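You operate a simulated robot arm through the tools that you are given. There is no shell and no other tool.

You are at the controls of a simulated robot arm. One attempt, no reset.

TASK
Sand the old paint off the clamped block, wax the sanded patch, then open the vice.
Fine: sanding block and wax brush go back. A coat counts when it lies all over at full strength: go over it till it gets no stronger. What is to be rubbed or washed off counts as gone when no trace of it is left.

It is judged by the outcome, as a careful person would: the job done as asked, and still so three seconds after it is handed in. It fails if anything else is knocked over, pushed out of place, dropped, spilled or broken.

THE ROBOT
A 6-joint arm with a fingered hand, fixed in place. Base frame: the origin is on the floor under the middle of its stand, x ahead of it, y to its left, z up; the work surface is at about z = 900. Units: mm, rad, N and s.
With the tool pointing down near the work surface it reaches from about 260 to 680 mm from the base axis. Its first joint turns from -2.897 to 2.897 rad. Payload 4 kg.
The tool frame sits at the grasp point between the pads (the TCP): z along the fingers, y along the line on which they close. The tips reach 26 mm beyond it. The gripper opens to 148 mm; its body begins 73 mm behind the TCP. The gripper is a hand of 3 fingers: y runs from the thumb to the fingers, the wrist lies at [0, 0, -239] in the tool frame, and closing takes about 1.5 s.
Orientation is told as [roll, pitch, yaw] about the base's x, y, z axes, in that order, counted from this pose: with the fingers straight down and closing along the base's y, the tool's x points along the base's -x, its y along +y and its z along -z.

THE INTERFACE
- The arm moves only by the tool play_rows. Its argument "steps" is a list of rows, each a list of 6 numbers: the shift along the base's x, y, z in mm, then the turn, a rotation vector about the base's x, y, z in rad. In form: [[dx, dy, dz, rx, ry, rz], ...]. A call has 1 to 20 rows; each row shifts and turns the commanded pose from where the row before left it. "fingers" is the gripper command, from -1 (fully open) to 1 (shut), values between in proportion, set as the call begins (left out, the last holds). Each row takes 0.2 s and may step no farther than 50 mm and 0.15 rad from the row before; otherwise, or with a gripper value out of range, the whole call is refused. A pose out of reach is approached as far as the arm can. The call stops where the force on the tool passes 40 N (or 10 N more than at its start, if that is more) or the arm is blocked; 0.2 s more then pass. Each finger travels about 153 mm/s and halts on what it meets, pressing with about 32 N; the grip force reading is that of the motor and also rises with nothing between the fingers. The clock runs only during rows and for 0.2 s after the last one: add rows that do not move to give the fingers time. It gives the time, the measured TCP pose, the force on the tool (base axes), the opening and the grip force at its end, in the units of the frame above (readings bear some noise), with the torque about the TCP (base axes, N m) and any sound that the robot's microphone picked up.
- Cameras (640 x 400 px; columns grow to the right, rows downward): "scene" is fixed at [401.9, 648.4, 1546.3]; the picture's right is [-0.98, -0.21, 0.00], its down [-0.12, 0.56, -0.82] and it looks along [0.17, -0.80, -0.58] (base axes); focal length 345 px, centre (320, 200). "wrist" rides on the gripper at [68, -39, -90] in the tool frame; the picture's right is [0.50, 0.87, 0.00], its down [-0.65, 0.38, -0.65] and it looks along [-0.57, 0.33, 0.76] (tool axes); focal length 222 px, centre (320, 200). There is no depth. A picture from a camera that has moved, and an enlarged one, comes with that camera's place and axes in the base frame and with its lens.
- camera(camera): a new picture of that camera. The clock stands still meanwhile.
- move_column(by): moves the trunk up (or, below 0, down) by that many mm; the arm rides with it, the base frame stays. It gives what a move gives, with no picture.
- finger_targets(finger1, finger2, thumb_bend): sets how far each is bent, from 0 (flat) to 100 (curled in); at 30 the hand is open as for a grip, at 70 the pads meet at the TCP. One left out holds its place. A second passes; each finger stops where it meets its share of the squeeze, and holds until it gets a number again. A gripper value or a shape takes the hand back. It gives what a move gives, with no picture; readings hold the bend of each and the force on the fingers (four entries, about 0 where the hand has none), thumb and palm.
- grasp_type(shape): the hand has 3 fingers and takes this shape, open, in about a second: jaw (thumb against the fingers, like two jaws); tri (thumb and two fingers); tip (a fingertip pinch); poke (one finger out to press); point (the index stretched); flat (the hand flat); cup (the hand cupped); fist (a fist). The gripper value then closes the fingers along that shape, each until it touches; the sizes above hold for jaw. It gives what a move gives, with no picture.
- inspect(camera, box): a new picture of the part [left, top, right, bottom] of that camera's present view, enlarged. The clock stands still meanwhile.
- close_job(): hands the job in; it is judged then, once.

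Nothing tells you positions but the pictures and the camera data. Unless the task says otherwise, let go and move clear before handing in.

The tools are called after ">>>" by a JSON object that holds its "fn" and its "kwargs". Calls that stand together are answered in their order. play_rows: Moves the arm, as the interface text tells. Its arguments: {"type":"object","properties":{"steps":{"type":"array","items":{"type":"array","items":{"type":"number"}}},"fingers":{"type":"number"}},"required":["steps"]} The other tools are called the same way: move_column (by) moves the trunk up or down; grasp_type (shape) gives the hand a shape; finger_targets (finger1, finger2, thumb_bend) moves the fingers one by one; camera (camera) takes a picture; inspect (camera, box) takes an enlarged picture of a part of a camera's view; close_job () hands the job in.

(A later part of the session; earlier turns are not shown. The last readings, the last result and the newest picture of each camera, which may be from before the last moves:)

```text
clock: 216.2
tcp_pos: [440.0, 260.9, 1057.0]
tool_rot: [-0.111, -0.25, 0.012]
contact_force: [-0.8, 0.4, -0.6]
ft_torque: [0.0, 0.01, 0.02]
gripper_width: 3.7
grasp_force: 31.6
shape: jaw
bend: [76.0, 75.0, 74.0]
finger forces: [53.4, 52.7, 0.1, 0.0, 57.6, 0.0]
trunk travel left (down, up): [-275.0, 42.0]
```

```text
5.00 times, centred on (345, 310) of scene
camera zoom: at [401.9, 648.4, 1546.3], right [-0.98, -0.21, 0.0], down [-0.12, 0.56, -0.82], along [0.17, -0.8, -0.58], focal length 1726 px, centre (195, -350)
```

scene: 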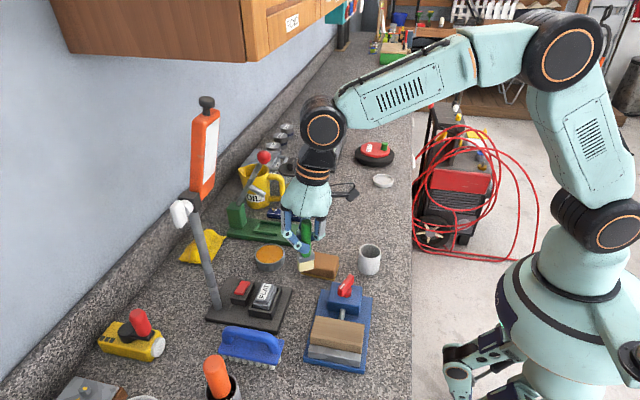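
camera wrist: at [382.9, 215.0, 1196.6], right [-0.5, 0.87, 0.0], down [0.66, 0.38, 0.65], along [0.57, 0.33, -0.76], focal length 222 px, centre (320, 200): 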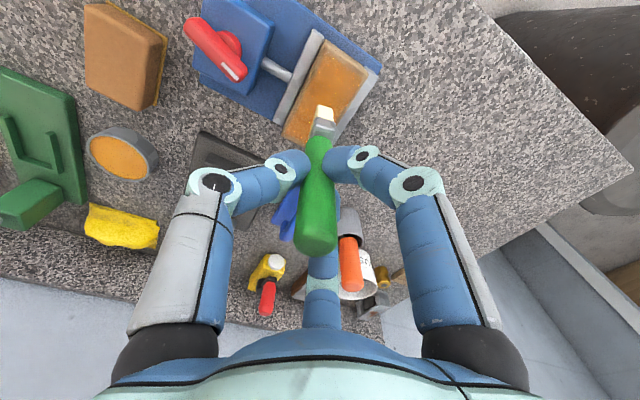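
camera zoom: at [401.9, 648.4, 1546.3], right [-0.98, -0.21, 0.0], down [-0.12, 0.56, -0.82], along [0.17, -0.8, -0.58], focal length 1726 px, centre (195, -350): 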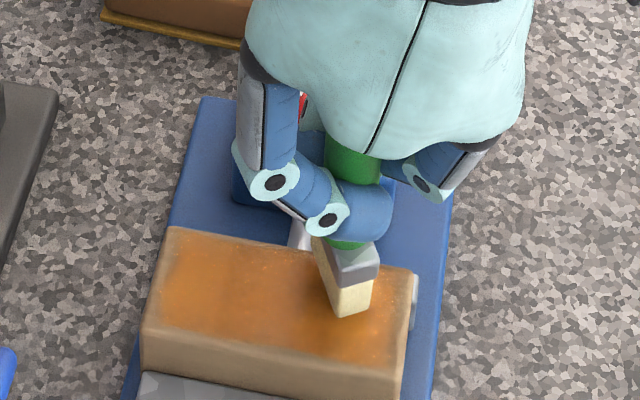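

>>> {"fn": "play_rows", "kwargs": {"steps": [[4, 0, -0.9, 0, 0, 0], [7, 0, 0, 0, 0, 0], [7, 0, 0, 0, 0, 0], [6, 0, 0, 0, 0, 0], [-6, -3, 0, 0, 0, 0], [-7, -3, 0, 0, 0, 0], [-7, 0, 0, 0, 0, 0], [-6, 0, 0, 0, 0, 0], [6, -3, 0, 0, 0, 0], [7, -3, 0, 0, 0, 0], [7, 0, 0, 0, 0, 0], [6, 0, 0, 0, 0, 0], [-6, 0, 0, 0, 0, 0], [-7, 0, 0, 0, 0, 0], [-7, 0, 0, 0, 0, 0], [-6, 0, 0, 0, 0, 0], [0, 0, 0, 0, 0, 0]]}}

>>> {"fn": "inspect", "kwargs": {"camera": "scene", "box": [305, 270, 385, 350]}}

```text
clock: 219.8
tcp_pos: [437.7, 248.6, 1055.3]
tool_rot: [-0.109, -0.251, 0.011]
contact_force: [1.2, 0.2, 4.9]
ft_torque: [-0.03, -0.07, 0.02]
gripper_width: 3.3
grasp_force: 31.6
shape: jaw
bend: [76.0, 75.0, 74.0]
finger forces: [54.1, 53.3, 0.0, 0.0, 62.9, 0.1]
trunk travel left (down, up): [-275.0, 42.0]
```

```text
5.00 times, centred on (345, 310) of scene
camera zoom: at [401.9, 648.4, 1546.3], right [-0.98, -0.21, 0.0], down [-0.12, 0.56, -0.82], along [0.17, -0.8, -0.58], focal length 1726 px, centre (195, -350)
```

zoom: 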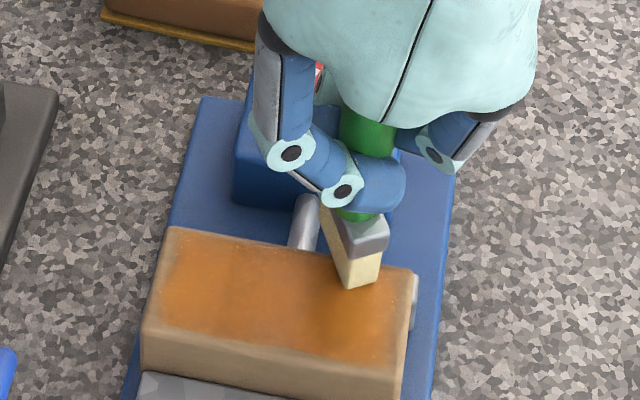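

Lifting to inspect the whole coat.

>>> {"fn": "play_rows", "kwargs": {"steps": [[0, 0, 3, 0, 0, 0], [0, -2, 6, 0, 0, 0], [0, -4, 8, 0, 0, 0], [-2, -6, 8, 0, 0, 0], [-4, -8, 8, 0, 0, 0], [-6, -8, 6, 0, 0, 0], [-6, -8, 3, 0, 0, 0], [-4, -4, 0, 0, 0, 0], [0, 0, 0, 0, 0, 0]]}}

>>> {"fn": "inspect", "kwargs": {"camera": "scene", "box": [312, 308, 372, 348]}}

>>> {"fn": "inspect", "kwargs": {"camera": "scene", "box": [316, 310, 346, 342]}}

>>> {"fn": "inspect", "kwargs": {"camera": "scene", "box": [340, 312, 370, 346]}}

>>> {"fn": "camera", "kwargs": {"camera": "wrist"}}

```text
clock: 221.8
tcp_pos: [416.1, 208.4, 1097.2]
tool_rot: [-0.109, -0.249, 0.012]
contact_force: [-0.7, -0.7, -0.7]
ft_torque: [0.0, -0.02, 0.01]
gripper_width: 3.3
grasp_force: 32.0
shape: jaw
bend: [76.0, 75.0, 74.0]
finger forces: [38.3, 53.1, 0.1, 0.0, 60.5, 0.1]
trunk travel left (down, up): [-275.0, 42.0]
```

```text
10.00 times, centred on (342, 328) of scene
camera zoom: at [401.9, 648.4, 1546.3], right [-0.98, -0.21, 0.0], down [-0.12, 0.56, -0.82], along [0.17, -0.8, -0.58], focal length 3451 px, centre (100, -1080)
```

zoom: 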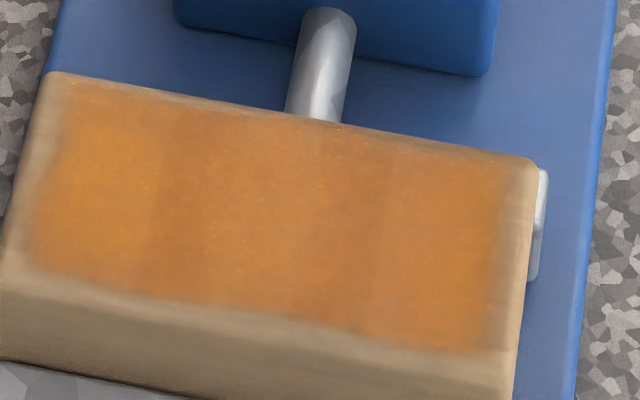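

```text
12.50 times, centred on (331, 326) of scene
camera zoom: at [401.9, 648.4, 1546.3], right [-0.98, -0.21, 0.0], down [-0.12, 0.56, -0.82], along [0.17, -0.8, -0.58], focal length 4314 px, centre (182, -1375)
```

zoom: 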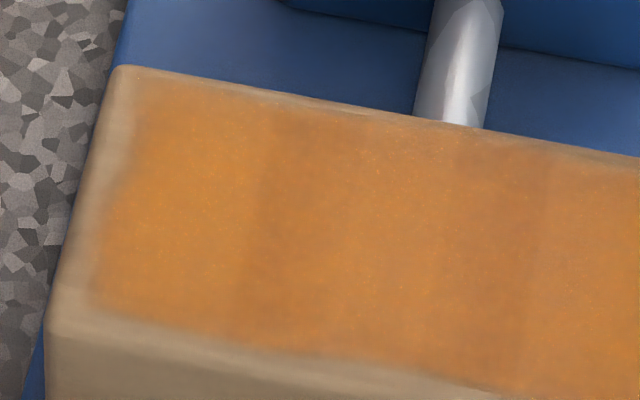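

```text
11.76 times, centred on (355, 329) of scene
camera zoom: at [401.9, 648.4, 1546.3], right [-0.98, -0.21, 0.0], down [-0.12, 0.56, -0.82], along [0.17, -0.8, -0.58], focal length 4060 px, centre (-92, -1318)
```

zoom: 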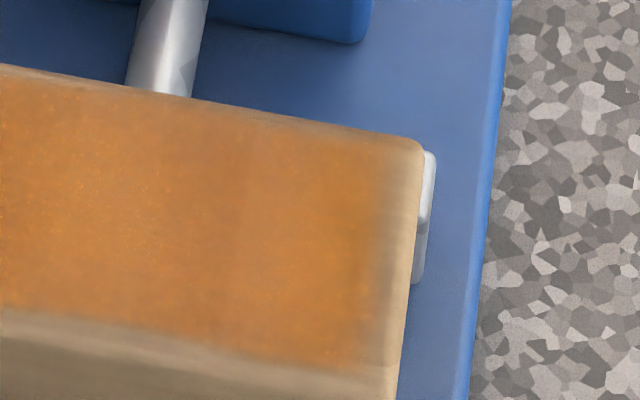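

```text
taken
camera wrist: at [326.8, 178.9, 1172.3], right [-0.47, 0.86, -0.22], down [0.48, 0.45, 0.75], along [0.74, 0.25, -0.62], focal length 222 px, centre (320, 200)
```

wrist: 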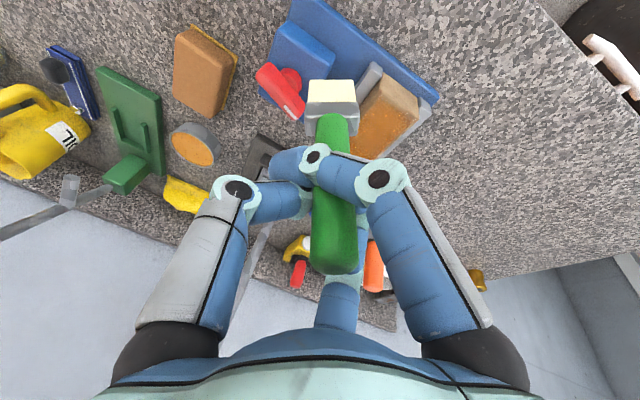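

Two faint bands keep exactly the same place whatever I do, so I'll zoom in hard to judge whether they are weaker coat or just the wood's own shading.

>>> {"fn": "inspect", "kwargs": {"camera": "scene", "box": [320, 318, 340, 332]}}

>>> {"fn": "inspect", "kwargs": {"camera": "scene", "box": [338, 320, 360, 336]}}

>>> {"fn": "inspect", "kwargs": {"camera": "wrist", "box": [340, 60, 440, 160]}}

```text
16.00 times, centred on (330, 325) of scene
camera zoom: at [401.9, 648.4, 1546.3], right [-0.98, -0.21, 0.0], down [-0.12, 0.56, -0.82], along [0.17, -0.8, -0.58], focal length 5522 px, centre (160, -1800)
```

zoom: 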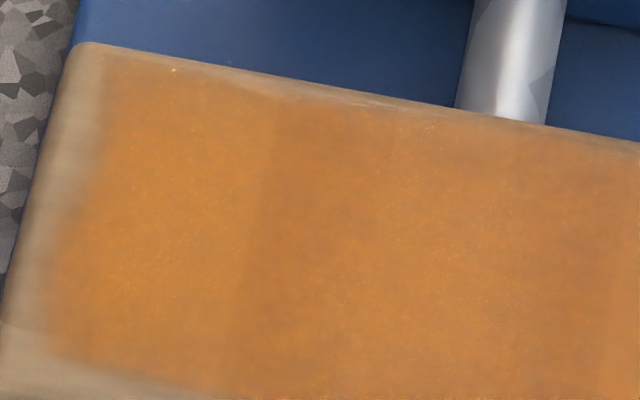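

```text
16.00 times, centred on (349, 328) of scene
camera zoom: at [401.9, 648.4, 1546.3], right [-0.98, -0.21, 0.0], down [-0.12, 0.56, -0.82], along [0.17, -0.8, -0.58], focal length 5522 px, centre (-144, -1848)
```

zoom: 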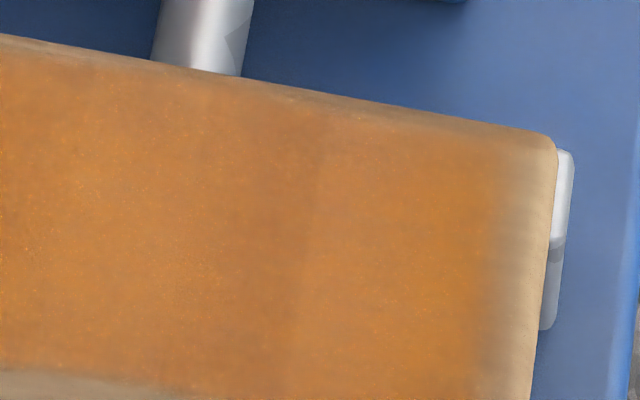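

```text
4.00 times, centred on (390, 110) of wrist
camera zoom: at [326.8, 178.9, 1172.3], right [-0.47, 0.86, -0.22], down [0.48, 0.45, 0.75], along [0.74, 0.25, -0.62], focal length 888 px, centre (40, 560)
```

zoom: 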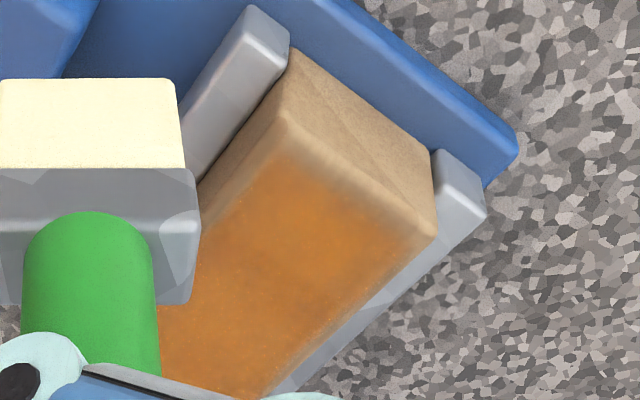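

The bands show only from the scene camera's angle and haven't changed over the last several passes, so they're just sheen; the coat has stopped getting stronger and covers the whole patch. Now I'll take the brush slowly back to its pot.

>>> {"fn": "play_rows", "kwargs": {"steps": [[0, -2, 4, 0, 0, 0], [0, -4, 5, 0, 0, 0], [0, -6, 5, 0, 0, 0], [0, -8, 2, 0, 0, 0], [0, -9, 0, 0, 0, 0], [0, -9, 0, 0, 0, 0], [0, -9, 0, 0, 0, 0], [0, -9, 0, 0, 0, 0], [0, -9, 0, 0, 0, 0], [0, -9, 0, 0, 0, 0], [0, -9, 0, 0, 0, 0], [0, -9, 0, 0, 0, 0], [0, -9, 0, 0, 0, 0], [0, -9, 0, 0, 0, 0], [0, -8, 0, 0, 0, 0], [0, -6, 0, 0, 0, 0], [0, -4, 0, 0, 0, 0], [0, -2, 0, 0, 0, 0], [0, 0, 0, 0, 0, 0]]}}

>>> {"fn": "camera", "kwargs": {"camera": "wrist"}}

>>> {"fn": "inspect", "kwargs": {"camera": "wrist", "box": [220, 40, 420, 300]}}

>>> {"fn": "inspect", "kwargs": {"camera": "scene", "box": [330, 170, 430, 290]}}

```text
clock: 225.8
tcp_pos: [415.2, 78.7, 1113.2]
tool_rot: [-0.111, -0.25, 0.012]
contact_force: [0.1, 0.2, 0.1]
ft_torque: [-0.01, 0.01, 0.0]
gripper_width: 3.5
grasp_force: 31.7
shape: jaw
bend: [76.0, 75.0, 74.0]
finger forces: [38.6, 52.9, 0.0, 0.1, 60.3, 0.0]
trunk travel left (down, up): [-275.0, 42.0]
```

```text
taken
camera wrist: at [326.6, 49.0, 1187.7], right [-0.47, 0.86, -0.22], down [0.48, 0.45, 0.75], along [0.74, 0.25, -0.62], focal length 222 px, centre (320, 200)
```

wrist: 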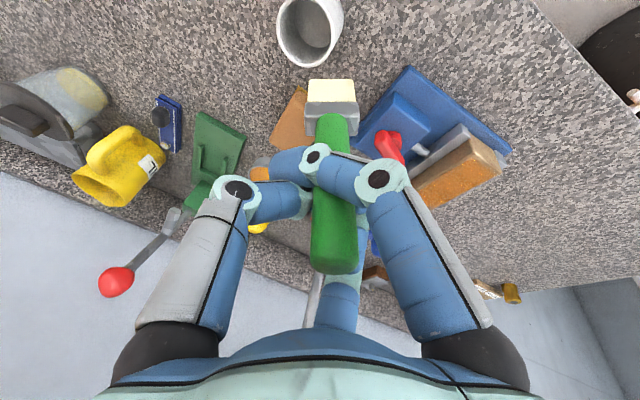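

```text
1.54 times, centred on (320, 170) of wrist
camera zoom: at [326.6, 49.0, 1187.7], right [-0.47, 0.86, -0.22], down [0.48, 0.45, 0.75], along [0.74, 0.25, -0.62], focal length 342 px, centre (320, 246)
```

zoom: 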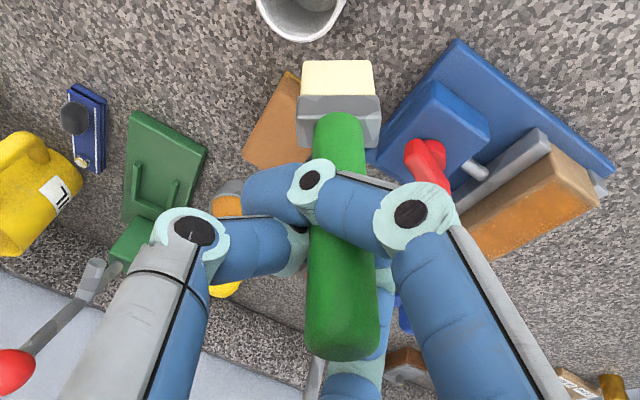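

```text
3.33 times, centred on (380, 230) of scene
camera zoom: at [401.9, 648.4, 1546.3], right [-0.98, -0.21, 0.0], down [-0.12, 0.56, -0.82], along [0.17, -0.8, -0.58], focal length 1150 px, centre (120, 100)
```

zoom: 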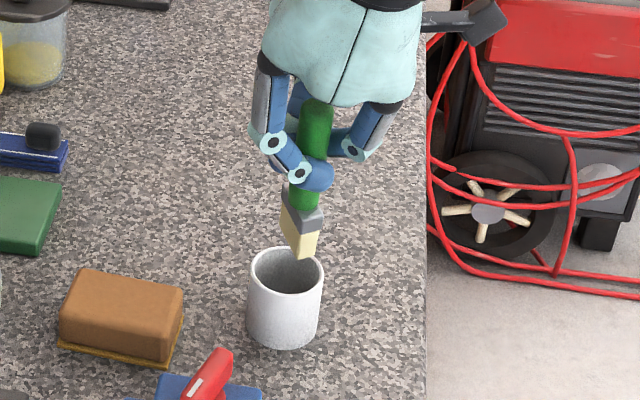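

The brush leans about 12° (bottom toward -y). I'll tilt the hand to stand it upright and move over the pot.

>>> {"fn": "play_rows", "kwargs": {"steps": [[0, 0, 0, 0.02, 0.002, 0], [0, 0, 0, 0.035, 0.004, 0], [0, 0, 0, 0.04, 0.005, 0], [0, 0, 0, 0.04, 0.005, 0], [0, 0, 0, 0.04, 0.005, 0], [0, 0, 0, 0.03, 0.003, 0], [1, -3, 0, 0, 0, 0], [1, -6, 0, 0, 0, 0], [1, -8, 0, 0, 0, 0], [1, -8, 0, 0, 0, 0], [1, -8, 0, 0, 0, 0], [1, -8, 0, 0, 0, 0], [1, -7, -5, 0, 0, 0], [1, -5, -8, 0, 0, 0], [0, -3, -8, 0, 0, 0], [0, 0, -5, 0, 0, 0], [0, 0, 0, 0, 0, 0]]}}

>>> {"fn": "inspect", "kwargs": {"camera": "wrist", "box": [240, 0, 400, 180]}}

>>> {"fn": "camera", "kwargs": {"camera": "wrist"}}

>>> {"fn": "inspect", "kwargs": {"camera": "scene", "box": [330, 190, 410, 280]}}

```text
clock: 229.4
tcp_pos: [423.8, 22.5, 1087.6]
tool_rot: [0.101, -0.223, -0.038]
contact_force: [0.5, 0.2, 0.0]
ft_torque: [0.04, -0.01, -0.01]
gripper_width: 3.1
grasp_force: 31.9
shape: jaw
bend: [76.0, 75.0, 74.0]
finger forces: [38.7, 52.2, 0.0, 0.0, 59.0, 0.0]
trunk travel left (down, up): [-275.0, 42.0]
```

```text
2.22 times, centred on (320, 90) of wrist
camera zoom: at [336.3, -21.8, 1156.2], right [-0.47, 0.88, -0.03], down [0.5, 0.29, 0.82], along [0.73, 0.37, -0.58], focal length 494 px, centre (320, 444)
```

zoom: 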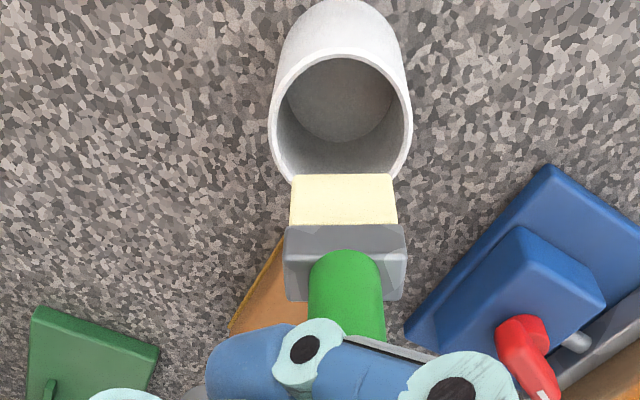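

```text
taken
camera wrist: at [336.3, -21.8, 1156.2], right [-0.47, 0.88, -0.03], down [0.5, 0.29, 0.82], along [0.73, 0.37, -0.58], focal length 222 px, centre (320, 200)
```

wrist: 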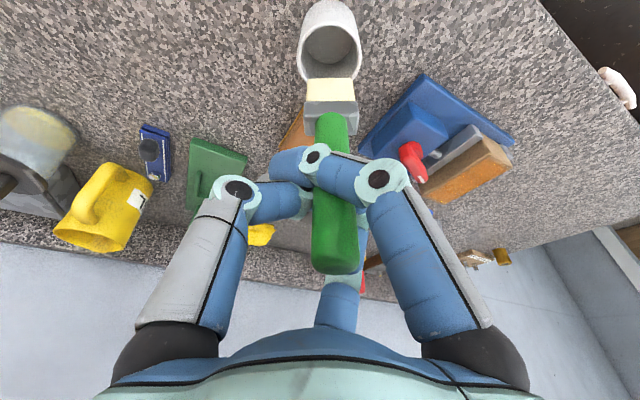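

```text
4.44 times, centred on (370, 235) of scene
camera zoom: at [401.9, 648.4, 1546.3], right [-0.98, -0.21, 0.0], down [-0.12, 0.56, -0.82], along [0.17, -0.8, -0.58], focal length 1534 px, centre (98, 44)
```

zoom: 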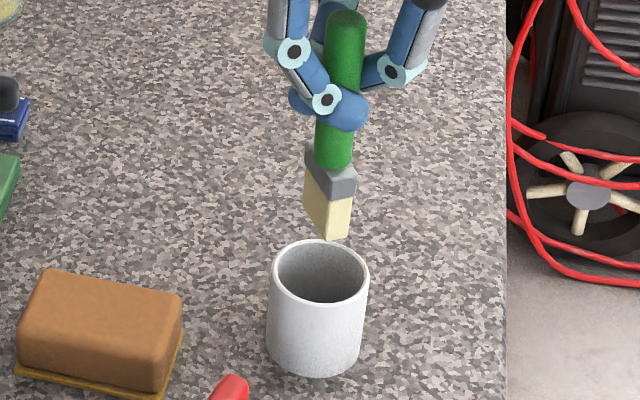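

The brush is upright and almost exactly over the pot: tip (410.5, 22), pot (409.5, 20.3). Small correction, then lowering.

>>> {"fn": "play_rows", "kwargs": {"steps": [[-1, -1.5, 0, 0, 0, 0], [0, 0, -5, 0, 0, 0], [0, 0, -8, 0, 0, 0], [0, 0, -8, 0, 0, 0], [0, 0, -8, 0, 0, 0], [0, 0, -6, 0, 0, 0], [0, 0, 0, 0, 0, 0]]}}

>>> {"fn": "inspect", "kwargs": {"camera": "scene", "box": [335, 200, 405, 280]}}

>>> {"fn": "inspect", "kwargs": {"camera": "wrist", "box": [240, 0, 400, 180]}}

```text
clock: 231.0
tcp_pos: [422.9, 20.7, 1052.4]
tool_rot: [0.101, -0.224, -0.038]
contact_force: [0.1, 0.0, -0.3]
ft_torque: [0.0, 0.03, -0.04]
gripper_width: 3.1
grasp_force: 32.2
shape: jaw
bend: [76.0, 75.0, 74.0]
finger forces: [38.8, 51.9, 0.1, 0.1, 58.8, 0.1]
trunk travel left (down, up): [-275.0, 42.0]
```

```text
5.00 times, centred on (370, 240) of scene
camera zoom: at [401.9, 648.4, 1546.3], right [-0.98, -0.21, 0.0], down [-0.12, 0.56, -0.82], along [0.17, -0.8, -0.58], focal length 1726 px, centre (70, 0)
```

zoom: 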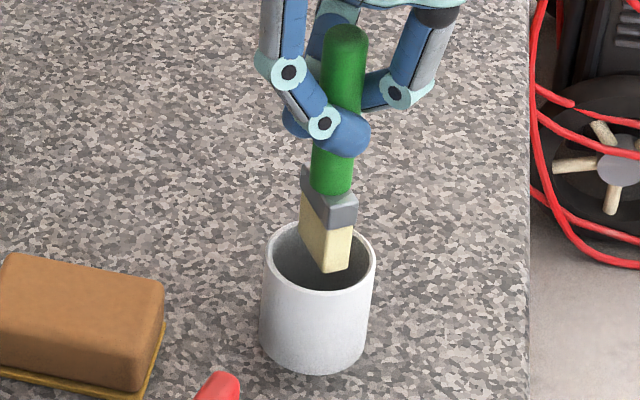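

```text
2.22 times, centred on (320, 90) of wrist
camera zoom: at [334.9, -23.3, 1121.2], right [-0.47, 0.88, -0.03], down [0.5, 0.29, 0.82], along [0.73, 0.37, -0.58], focal length 494 px, centre (320, 444)
```

zoom: 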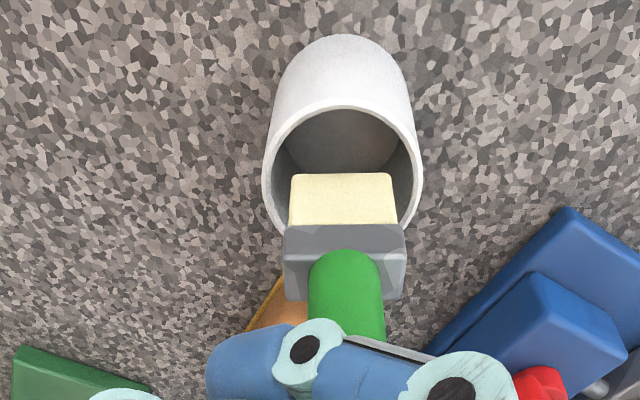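

>>> {"fn": "play_rows", "kwargs": {"steps": [[0, 0, -5, 0, 0, 0], [0, 0, -7, 0, 0, 0], [0, 0, -7, 0, 0, 0], [0, 0, -7, 0, 0, 0], [0, 0, -6, 0, 0, 0], [0, 0, 0, 0, 0, 0]]}}

>>> {"fn": "inspect", "kwargs": {"camera": "scene", "box": [335, 200, 405, 280]}}

```text
clock: 232.4
tcp_pos: [422.2, 21.2, 1019.9]
tool_rot: [0.102, -0.224, -0.041]
contact_force: [-0.5, 1.0, -0.3]
ft_torque: [-0.01, -0.03, 0.03]
gripper_width: 3.4
grasp_force: 32.2
shape: jaw
bend: [76.0, 75.0, 74.0]
finger forces: [38.8, 51.8, 0.0, 0.0, 58.6, 0.0]
trunk travel left (down, up): [-275.0, 42.0]
```

```text
5.00 times, centred on (370, 240) of scene
camera zoom: at [401.9, 648.4, 1546.3], right [-0.98, -0.21, 0.0], down [-0.12, 0.56, -0.82], along [0.17, -0.8, -0.58], focal length 1726 px, centre (70, 0)
```

zoom: 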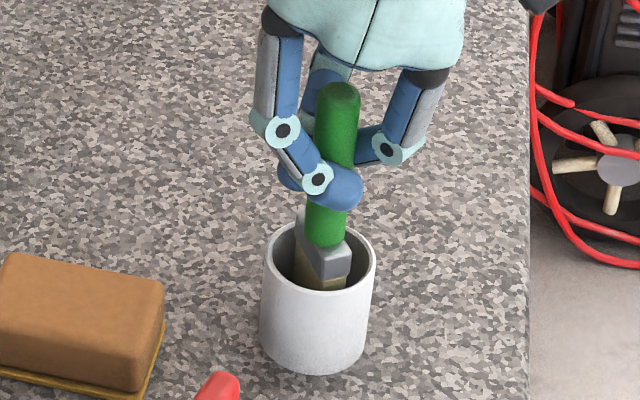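

>>> {"fn": "play_rows", "kwargs": {"steps": [[0, 0, -5, 0, 0, 0], [0, 0, -5, 0, 0, 0], [0, 0, -4, 0, 0, 0], [0, 0, -2, 0, 0, 0], [0, 0, 0, 0, 0, 0]]}}

>>> {"fn": "play_rows", "kwargs": {"steps": [[0, 0, -1.5, 0, 0, 0], [0, 0, -1.5, 0, 0, 0], [0, 0, 0, 0, 0, 0]]}}

```text
clock: 233.6
tcp_pos: [422.6, 21.1, 1002.5]
tool_rot: [0.102, -0.223, -0.039]
contact_force: [0.7, -0.2, -0.4]
ft_torque: [0.01, 0.01, -0.02]
gripper_width: 3.1
grasp_force: 31.6
shape: jaw
bend: [76.0, 75.0, 74.0]
finger forces: [38.9, 51.9, 0.1, 0.1, 58.6, 0.0]
trunk travel left (down, up): [-275.0, 42.0]
```

```text
clock: 234.4
tcp_pos: [422.1, 21.4, 1001.2]
tool_rot: [0.101, -0.223, -0.037]
contact_force: [0.3, 0.9, -1.4]
ft_torque: [0.0, -0.01, -0.01]
gripper_width: 3.1
grasp_force: 32.0
shape: jaw
bend: [76.0, 75.0, 74.0]
finger forces: [39.0, 51.9, 0.0, 0.0, 58.5, 0.1]
trunk travel left (down, up): [-275.0, 42.0]
```

>>> {"fn": "play_rows", "kwargs": {"steps": [[0, 0, -1, 0, 0, 0], [0, 0, -1, 0, 0, 0], [0, 0, 0, 0, 0, 0]]}}

>>> {"fn": "inspect", "kwargs": {"camera": "scene", "box": [335, 200, 405, 280]}}

```text
clock: 235.2
tcp_pos: [422.8, 22.0, 998.7]
tool_rot: [0.102, -0.224, -0.039]
contact_force: [-0.3, 0.1, -1.3]
ft_torque: [0.01, -0.03, 0.02]
gripper_width: 3.2
grasp_force: 32.0
shape: jaw
bend: [76.0, 75.0, 74.0]
finger forces: [39.0, 51.9, 0.0, 0.0, 58.5, 0.0]
trunk travel left (down, up): [-275.0, 42.0]
```

```text
5.00 times, centred on (370, 240) of scene
camera zoom: at [401.9, 648.4, 1546.3], right [-0.98, -0.21, 0.0], down [-0.12, 0.56, -0.82], along [0.17, -0.8, -0.58], focal length 1726 px, centre (70, 0)
```

zoom: 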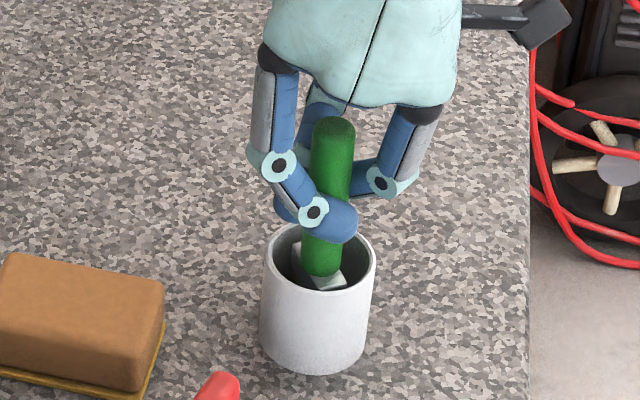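

>>> {"fn": "play_rows", "kwargs": {"steps": [[0, 0, -1, 0, 0, 0], [0, 0, 0, 0, 0, 0]]}}

>>> {"fn": "play_rows", "kwargs": {"steps": [[0, 0, -1, 0, 0, 0], [0, 0, 0, 0, 0, 0]]}}

```text
clock: 235.8
tcp_pos: [423.4, 21.4, 998.8]
tool_rot: [0.1, -0.224, -0.038]
contact_force: [0.4, -0.9, 8.4]
ft_torque: [0.04, 0.1, 0.03]
gripper_width: 3.4
grasp_force: 31.4
shape: jaw
bend: [76.0, 75.0, 74.0]
finger forces: [40.4, 51.9, 0.0, 0.1, 59.8, 0.1]
trunk travel left (down, up): [-275.0, 42.0]
```

```text
clock: 236.4
tcp_pos: [423.5, 20.6, 999.1]
tool_rot: [0.102, -0.226, -0.038]
contact_force: [0.8, -4.3, 20.4]
ft_torque: [0.05, 0.27, 0.02]
gripper_width: 3.6
grasp_force: 31.7
shape: jaw
bend: [76.0, 75.0, 75.0]
finger forces: [44.1, 53.5, 0.0, 0.0, 63.0, 0.0]
trunk travel left (down, up): [-275.0, 42.0]
```

The brush stands on the pot floor. Easing off and opening gently in steps.

>>> {"fn": "play_rows", "kwargs": {"steps": [[0, 0, 1.5, 0, 0, 0], [0, 0, 0, 0, 0, 0]]}}

>>> {"fn": "play_rows", "kwargs": {"steps": [[0, 0, 0, 0, 0, 0], [0, 0, 0, 0, 0, 0]], "fingers": 0.75}}

>>> {"fn": "inspect", "kwargs": {"camera": "scene", "box": [335, 200, 405, 280]}}

>>> {"fn": "inspect", "kwargs": {"camera": "wrist", "box": [220, 40, 420, 260]}}

```text
clock: 237.0
tcp_pos: [421.5, 21.6, 997.7]
tool_rot: [0.101, -0.223, -0.038]
contact_force: [1.0, -2.0, 14.0]
ft_torque: [0.0, 0.12, 0.02]
gripper_width: 3.8
grasp_force: 31.6
shape: jaw
bend: [76.0, 75.0, 75.0]
finger forces: [43.1, 53.6, 0.0, 0.1, 62.7, 0.0]
trunk travel left (down, up): [-275.0, 42.0]
```

```text
clock: 237.6
tcp_pos: [421.8, 20.8, 997.2]
tool_rot: [0.1, -0.223, -0.039]
contact_force: [-0.8, -7.7, 3.3]
ft_torque: [-0.11, 0.1, 0.13]
gripper_width: 17.9
grasp_force: 0.0
shape: jaw
bend: [76.0, 74.0, 70.0]
finger forces: [8.8, 0.0, 0.1, 0.1, 0.1, 0.0]
trunk travel left (down, up): [-275.0, 42.0]
```

```text
5.00 times, centred on (370, 240) of scene
camera zoom: at [401.9, 648.4, 1546.3], right [-0.98, -0.21, 0.0], down [-0.12, 0.56, -0.82], along [0.17, -0.8, -0.58], focal length 1726 px, centre (70, 0)
```

zoom: 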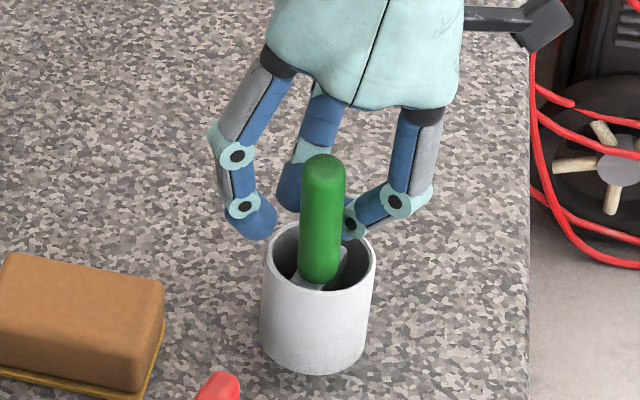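

```text
1.82 times, centred on (320, 150) of wrist
camera zoom: at [334.2, -23.5, 1067.1], right [-0.47, 0.88, -0.02], down [0.5, 0.29, 0.82], along [0.73, 0.37, -0.58], focal length 404 px, centre (320, 291)
```

zoom: 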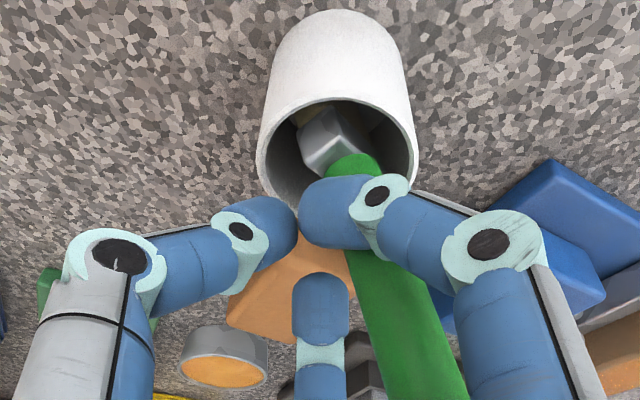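

The right finger is behind the leaning handle; I'll shift the hand toward -y and up to free it before opening further.

>>> {"fn": "play_rows", "kwargs": {"steps": [[0, -2, 1, 0, 0, 0], [0, -2, 2, 0, 0, 0], [0, -2, 3, 0, 0, 0], [0, -2, 4, 0, 0, 0], [0, -1, 5, 0, 0, 0], [0, 0, 0, 0, 0, 0]]}}

>>> {"fn": "play_rows", "kwargs": {"steps": [[0, 0, 2, 0, 0, 0], [0, 0, 4, 0, 0, 0], [0, 0, 0, 0, 0, 0]], "fingers": 0.4}}

>>> {"fn": "inspect", "kwargs": {"camera": "scene", "box": [335, 200, 405, 280]}}

```text
clock: 239.0
tcp_pos: [422.7, 11.0, 1012.4]
tool_rot: [0.102, -0.223, -0.04]
contact_force: [-0.8, -3.0, -0.1]
ft_torque: [-0.03, 0.02, 0.05]
gripper_width: 18.3
grasp_force: 0.1
shape: jaw
bend: [74.0, 74.0, 70.0]
finger forces: [2.6, 0.0, 0.0, 0.0, 0.0, 0.1]
trunk travel left (down, up): [-275.0, 42.0]
```

```text
clock: 239.8
tcp_pos: [423.3, 11.8, 1019.4]
tool_rot: [0.1, -0.224, -0.039]
contact_force: [-1.5, -2.6, 0.2]
ft_torque: [-0.08, 0.04, 0.08]
gripper_width: 44.0
grasp_force: 0.0
shape: jaw
bend: [77.0, 76.0, 70.0]
finger forces: [2.7, 0.1, 0.0, 0.1, 0.0, 0.0]
trunk travel left (down, up): [-275.0, 42.0]
```

```text
5.00 times, centred on (370, 240) of scene
camera zoom: at [401.9, 648.4, 1546.3], right [-0.98, -0.21, 0.0], down [-0.12, 0.56, -0.82], along [0.17, -0.8, -0.58], focal length 1726 px, centre (70, 0)
```

zoom: 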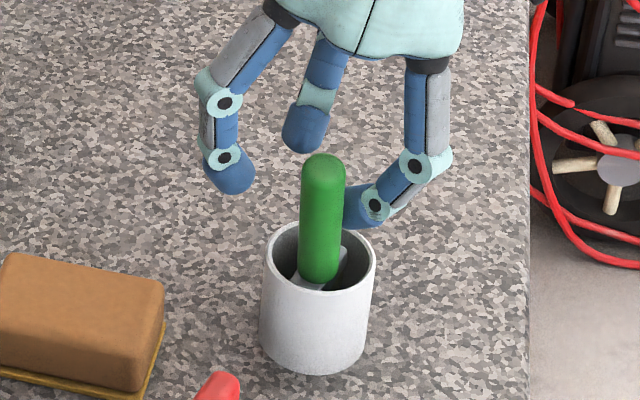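

Almost free. Continuing up slowly.

>>> {"fn": "play_rows", "kwargs": {"steps": [[-1, -2, 3, 0, 0, 0], [-1, -2, 5, 0, 0, 0], [0, -2, 8, 0, 0, 0], [0, 0, 12, 0, 0, 0], [0, 0, 15, 0, 0, 0], [0, 0, 20, 0, 0, 0], [0, 0, 20, -0.05, 0.1, 0.02], [0, 0, 0, -0.05, 0.12, 0.02], [0, 0, 0, 0, 0, 0]]}}

>>> {"fn": "inspect", "kwargs": {"camera": "scene", "box": [325, 180, 425, 290]}}

>>> {"fn": "camera", "kwargs": {"camera": "wrist"}}

```text
clock: 241.8
tcp_pos: [420.4, 6.8, 1104.0]
tool_rot: [-0.001, -0.006, 0.014]
contact_force: [0.4, 0.3, 0.9]
ft_torque: [-0.02, 0.03, 0.02]
gripper_width: 44.2
grasp_force: 0.0
shape: jaw
bend: [77.0, 76.0, 70.0]
finger forces: [0.1, 0.0, 0.0, 0.0, 0.0, 0.1]
trunk travel left (down, up): [-275.0, 42.0]
```

```text
3.64 times, centred on (375, 235) of scene
camera zoom: at [401.9, 648.4, 1546.3], right [-0.98, -0.21, 0.0], down [-0.12, 0.56, -0.82], along [0.17, -0.8, -0.58], focal length 1255 px, centre (120, 73)
```

zoom: 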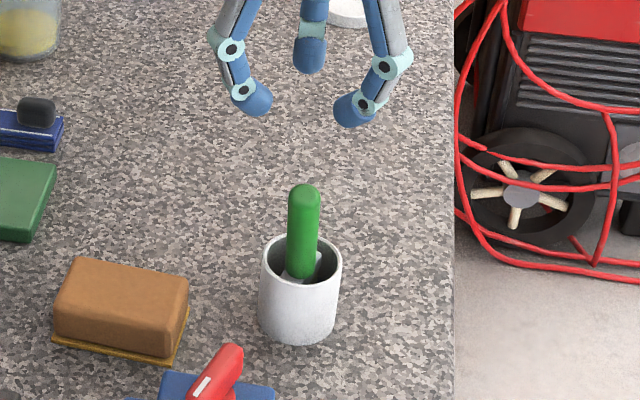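

```text
taken
camera wrist: at [352.6, -33.0, 1194.1], right [-0.51, 0.86, 0.0], down [0.65, 0.39, 0.66], along [0.56, 0.33, -0.76], focal length 222 px, centre (320, 200)
```

wrist: 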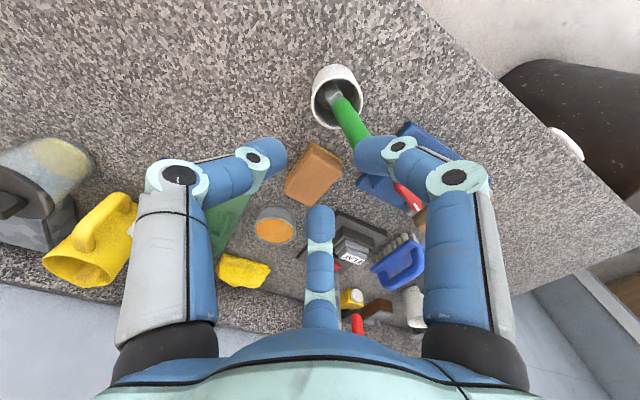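

The brush is home and the hand is free. Now an unobstructed wrist-camera look at the wax coat.

>>> {"fn": "play_rows", "kwargs": {"steps": [[-8, 40, 0, 0, 0, 0], [-8, 42, 0, 0, 0, 0], [-8, 42, 0, 0, 0, 0], [-8, 42, 0, 0, 0, -0.014], [-8, 42, -20, 0, 0.006, 0], [0, 0, -20, 0, 0, 0], [0, 0, 0, 0, 0, 0]], "fingers": -1}}

>>> {"fn": "camera", "kwargs": {"camera": "wrist"}}

>>> {"fn": "inspect", "kwargs": {"camera": "wrist", "box": [270, 120, 380, 230]}}

>>> {"fn": "inspect", "kwargs": {"camera": "scene", "box": [312, 308, 372, 358]}}

```text
clock: 243.4
tcp_pos: [380.0, 214.7, 1061.4]
tool_rot: [-0.002, 0.0, 0.001]
contact_force: [0.6, -0.8, -0.5]
ft_torque: [-0.01, 0.01, -0.03]
gripper_width: 147.8
grasp_force: 0.1
shape: jaw
bend: [30.0, 30.0, 30.0]
finger forces: [0.0, 0.0, 0.0, 0.1, 0.1, 0.1]
trunk travel left (down, up): [-275.0, 42.0]
```

```text
taken
camera wrist: at [312.1, 175.4, 1153.1], right [-0.5, 0.87, 0.0], down [0.66, 0.38, 0.65], along [0.56, 0.33, -0.76], focal length 222 px, centre (320, 200)
```

wrist: 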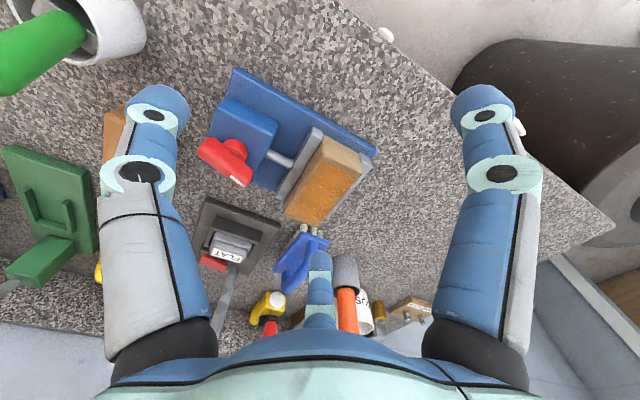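

```text
3.64 times, centred on (325, 175) of wrist
camera zoom: at [312.1, 175.4, 1153.1], right [-0.5, 0.87, 0.0], down [0.66, 0.38, 0.65], along [0.56, 0.33, -0.76], focal length 808 px, centre (302, 291)
```

zoom: 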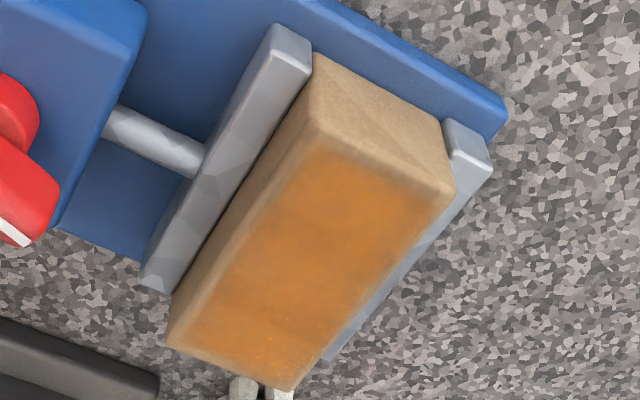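

```text
8.00 times, centred on (342, 333) of scene
camera zoom: at [401.9, 648.4, 1546.3], right [-0.98, -0.21, 0.0], down [-0.12, 0.56, -0.82], along [0.17, -0.8, -0.58], focal length 2761 px, centre (144, -864)
```

zoom: 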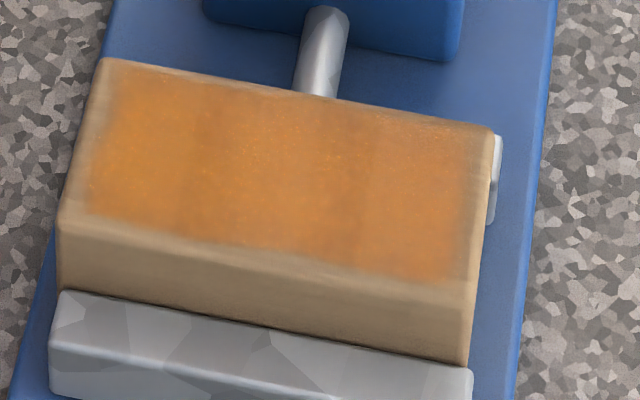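

>>> {"fn": "inspect", "kwargs": {"camera": "wrist", "box": [282, 175, 332, 225]}}

>>> {"fn": "inspect", "kwargs": {"camera": "wrist", "box": [305, 145, 365, 205]}}

```text
8.00 times, centred on (307, 200) of wrist
camera zoom: at [312.1, 175.4, 1153.1], right [-0.5, 0.87, 0.0], down [0.66, 0.38, 0.65], along [0.56, 0.33, -0.76], focal length 1777 px, centre (424, 200)
```

zoom: 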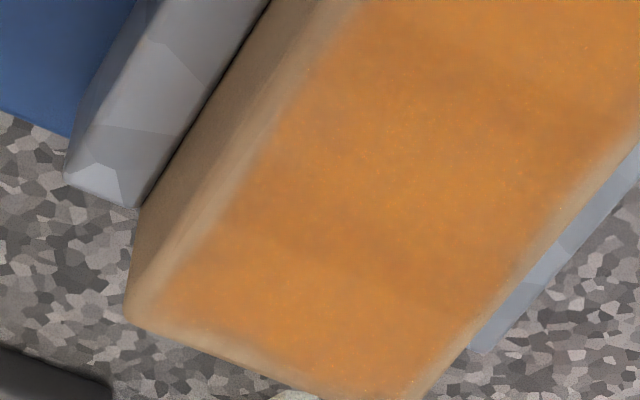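

```text
6.67 times, centred on (335, 175) of wrist
camera zoom: at [312.1, 175.4, 1153.1], right [-0.5, 0.87, 0.0], down [0.66, 0.38, 0.65], along [0.56, 0.33, -0.76], focal length 1481 px, centre (220, 367)
```

zoom: 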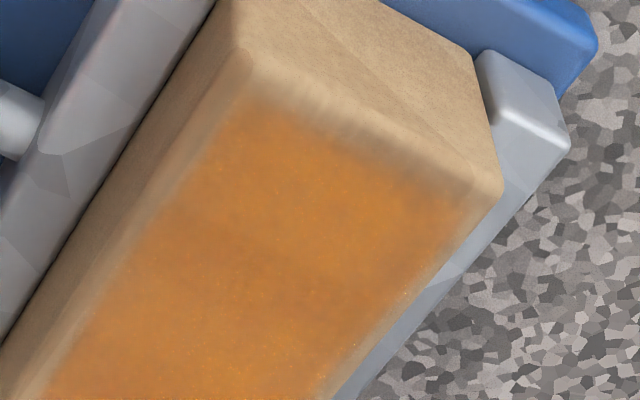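

The dark strips run straight across at fixed places in both views, so they look like seams in the coat's rendering rather than missed lanes; the coat has stopped changing. Now the vice: I'll study its lever closely.

>>> {"fn": "inspect", "kwargs": {"camera": "wrist", "box": [190, 60, 330, 220]}}

>>> {"fn": "inspect", "kwargs": {"camera": "scene", "box": [315, 265, 380, 325]}}

```text
2.50 times, centred on (260, 140) of wrist
camera zoom: at [312.1, 175.4, 1153.1], right [-0.5, 0.87, 0.0], down [0.66, 0.38, 0.65], along [0.56, 0.33, -0.76], focal length 555 px, centre (470, 350)
```

zoom: 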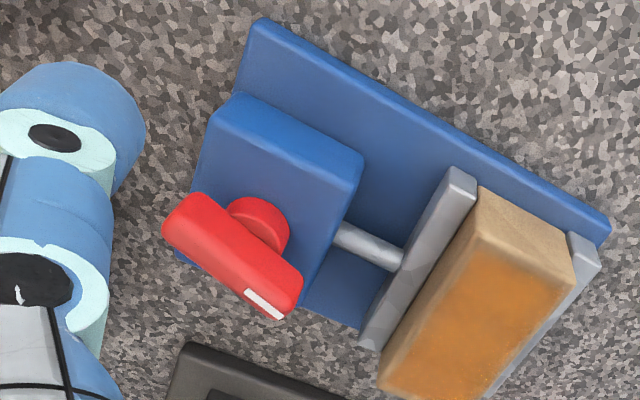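

```text
6.67 times, centred on (348, 295) of scene
camera zoom: at [401.9, 648.4, 1546.3], right [-0.98, -0.21, 0.0], down [-0.12, 0.56, -0.82], along [0.17, -0.8, -0.58], focal length 2301 px, centre (137, -433)
```

zoom: 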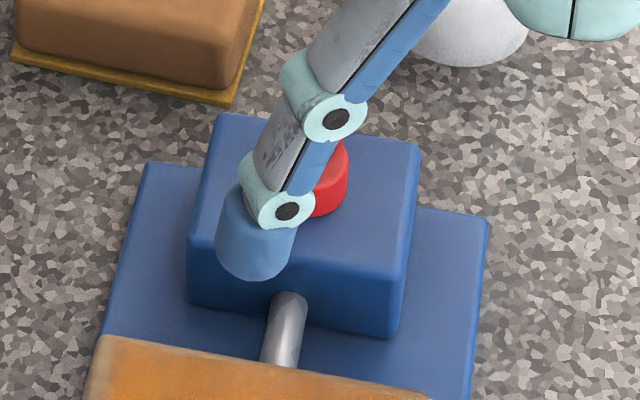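

The lever bar runs from (443, 129) to the marked end (457, 177), at z about 965–980, on a post near (450, 153). I'll close the hand into a compact pusher and position it beside the marked end, on the +x side, to turn the lever anticlockwise.

>>> {"fn": "play_rows", "kwargs": {"steps": [[20, 0, 30, 0, 0, 0], [25, -15, 0, 0, 0, 0], [25, -15, 0, 0, 0, 0], [20, -10, 0, 0, 0, 0], [17, -3, 0, 0, 0, 0], [0, 0, 0, 0, 0, 0], [0, 0, 0, 0, 0, 0], [0, 0, 0, 0, 0, 0]], "fingers": 1}}

>>> {"fn": "camera", "kwargs": {"camera": "wrist"}}

>>> {"fn": "inspect", "kwargs": {"camera": "scene", "box": [290, 210, 400, 340]}}

```text
clock: 245.2
tcp_pos: [488.0, 171.4, 1093.1]
tool_rot: [-0.001, 0.001, -0.001]
contact_force: [-0.8, 0.6, -0.2]
ft_torque: [0.01, 0.04, -0.02]
gripper_width: 0.0
grasp_force: 31.9
shape: jaw
bend: [70.0, 70.0, 70.0]
finger forces: [0.1, 0.0, 0.0, 0.0, 0.1, 0.1]
trunk travel left (down, up): [-275.0, 42.0]
```

```text
taken
camera wrist: at [420.5, 133.2, 1182.8], right [-0.5, 0.87, 0.0], down [0.66, 0.38, 0.65], along [0.56, 0.33, -0.76], focal length 222 px, centre (320, 200)
```

wrist: 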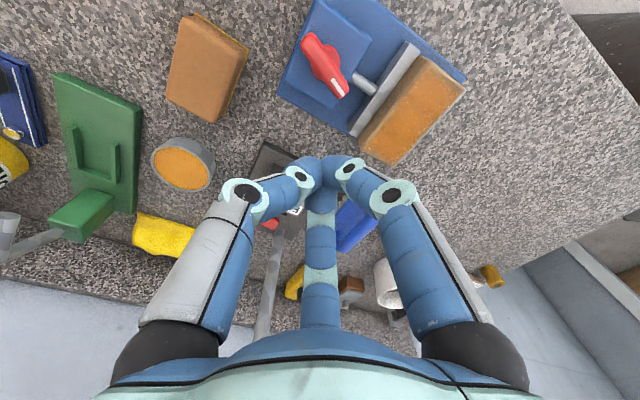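

```text
3.08 times, centred on (345, 275) of scene
camera zoom: at [401.9, 648.4, 1546.3], right [-0.98, -0.21, 0.0], down [-0.12, 0.56, -0.82], along [0.17, -0.8, -0.58], focal length 1062 px, centre (243, -31)
```

zoom: 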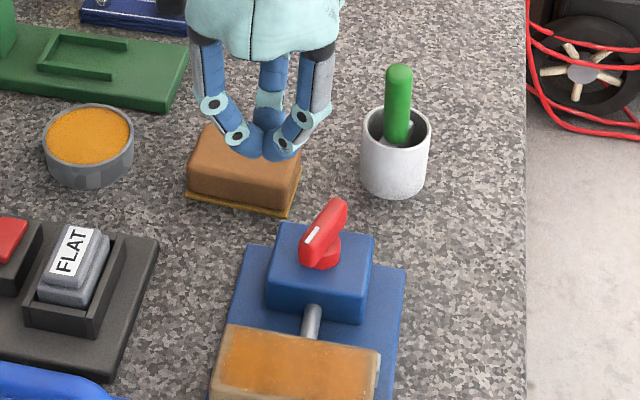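

The closed hand would be a bulky pusher with sloping fingers. I'll try the "poke" shape here in free air to see whether a single finger gives a cleaner push.

>>> {"fn": "grasp_type", "kwargs": {"shape": "poke"}}

>>> {"fn": "camera", "kwargs": {"camera": "wrist"}}

>>> {"fn": "inspect", "kwargs": {"camera": "scene", "box": [290, 200, 400, 330]}}

```text
clock: 246.1
tcp_pos: [488.0, 172.1, 1092.2]
tool_rot: [-0.001, 0.003, 0.001]
contact_force: [0.8, -0.7, 0.4]
ft_torque: [-0.02, 0.03, 0.0]
gripper_width: 0.1
grasp_force: 0.1
shape: poke
bend: [100.0, 100.0, 40.0]
finger forces: [0.0, 0.0, 0.1, 0.0, 0.0, 0.1]
trunk travel left (down, up): [-275.0, 42.0]
```

```text
taken
camera wrist: at [420.5, 133.2, 1182.8], right [-0.5, 0.87, 0.0], down [0.66, 0.38, 0.65], along [0.56, 0.33, -0.76], focal length 222 px, centre (320, 200)
```

wrist: 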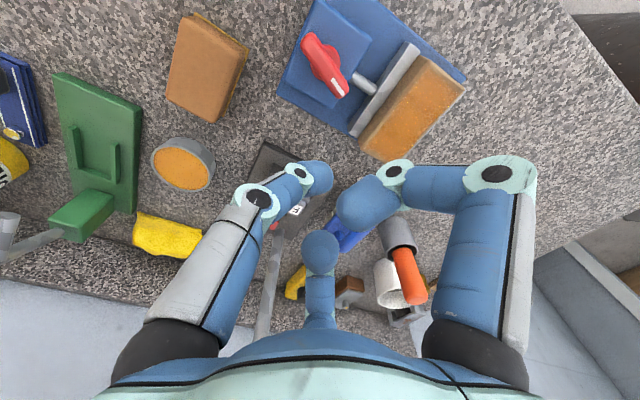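

```text
3.08 times, centred on (345, 265) of scene
camera zoom: at [401.9, 648.4, 1546.3], right [-0.98, -0.21, 0.0], down [-0.12, 0.56, -0.82], along [0.17, -0.8, -0.58], focal length 1062 px, centre (243, 0)
```

zoom: 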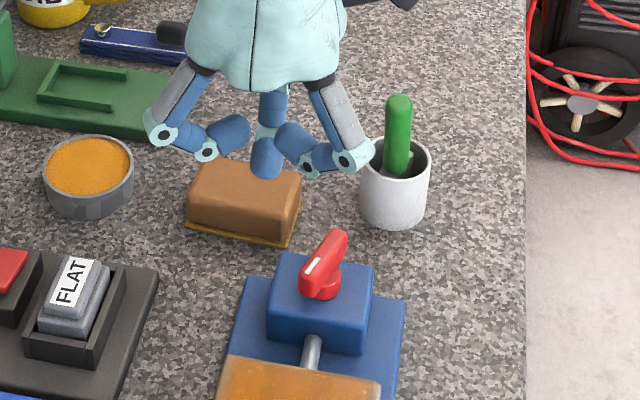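

In "poke" the thumb becomes a single pusher on the tool axis, with the other fingers tucked 40 mm higher. I'll turn the hand +90° so the thumb reaches in from the +x side, then check.

>>> {"fn": "play_rows", "kwargs": {"steps": [[0, 0, 0, 0, 0, 0.14], [0, 0, 0, 0, 0, 0.145], [0, 0, 0, 0, 0, 0.145], [0, 0, 0, 0, 0, 0.145], [0, 0, 0, 0, 0, 0.145], [0, 0, 0, 0, 0, 0.145], [0, 0, 0, 0, 0, 0.145], [0, 0, 0, 0, 0, 0.145], [0, 0, 0, 0, 0, 0.145], [0, 0, 0, 0, 0, 0.145], [0, 0, 0, 0, 0, 0.126], [0, 0, 0, 0, 0, 0]]}}

>>> {"fn": "camera", "kwargs": {"camera": "wrist"}}

>>> {"fn": "inspect", "kwargs": {"camera": "scene", "box": [290, 200, 400, 330]}}

```text
clock: 248.7
tcp_pos: [487.1, 170.0, 1092.4]
tool_rot: [-0.002, 0.002, 1.575]
contact_force: [0.1, 0.6, 0.0]
ft_torque: [-0.02, -0.01, 0.03]
gripper_width: 0.0
grasp_force: 0.0
shape: poke
bend: [100.0, 100.0, 40.0]
finger forces: [0.1, 0.0, 0.0, 0.0, 0.1, 0.0]
trunk travel left (down, up): [-275.0, 42.0]
```

```text
taken
camera wrist: at [525.8, 104.1, 1183.4], right [-0.86, -0.5, 0.0], down [-0.38, 0.66, 0.65], along [-0.33, 0.56, -0.76], focal length 222 px, centre (320, 200)
```

wrist: 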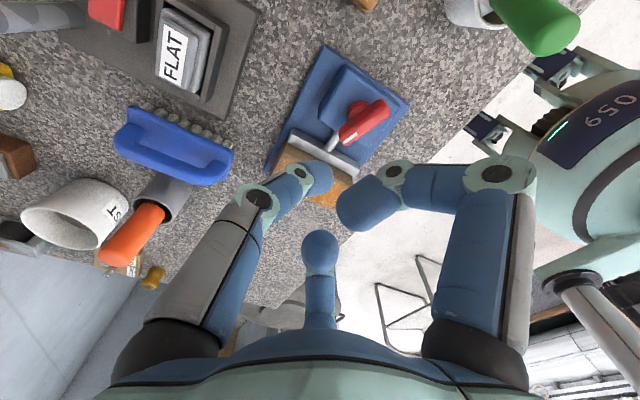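

```text
3.08 times, centred on (345, 265) of scene
camera zoom: at [401.9, 648.4, 1546.3], right [-0.98, -0.21, 0.0], down [-0.12, 0.56, -0.82], along [0.17, -0.8, -0.58], focal length 1062 px, centre (243, 0)
```

zoom: 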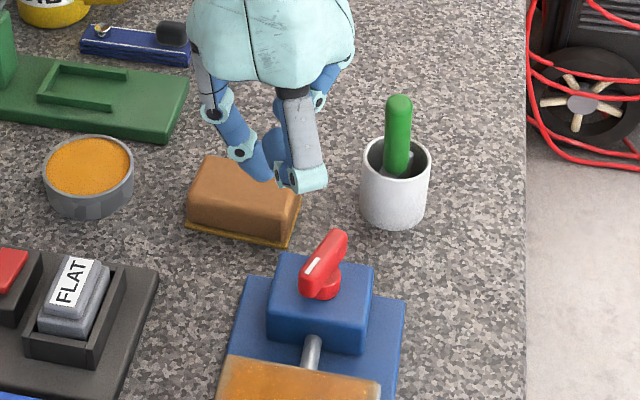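

>>> {"fn": "inspect", "kwargs": {"camera": "wrist", "box": [270, 40, 430, 220]}}

```text
2.22 times, centred on (350, 130) of wrist
camera zoom: at [525.8, 104.1, 1183.4], right [-0.86, -0.5, 0.0], down [-0.38, 0.66, 0.65], along [-0.33, 0.56, -0.76], focal length 494 px, centre (253, 356)
```

zoom: 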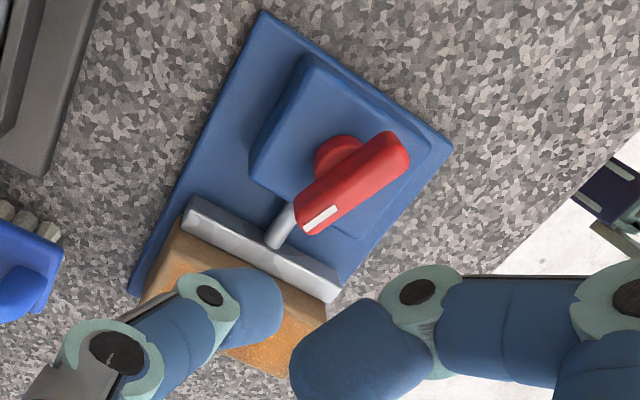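

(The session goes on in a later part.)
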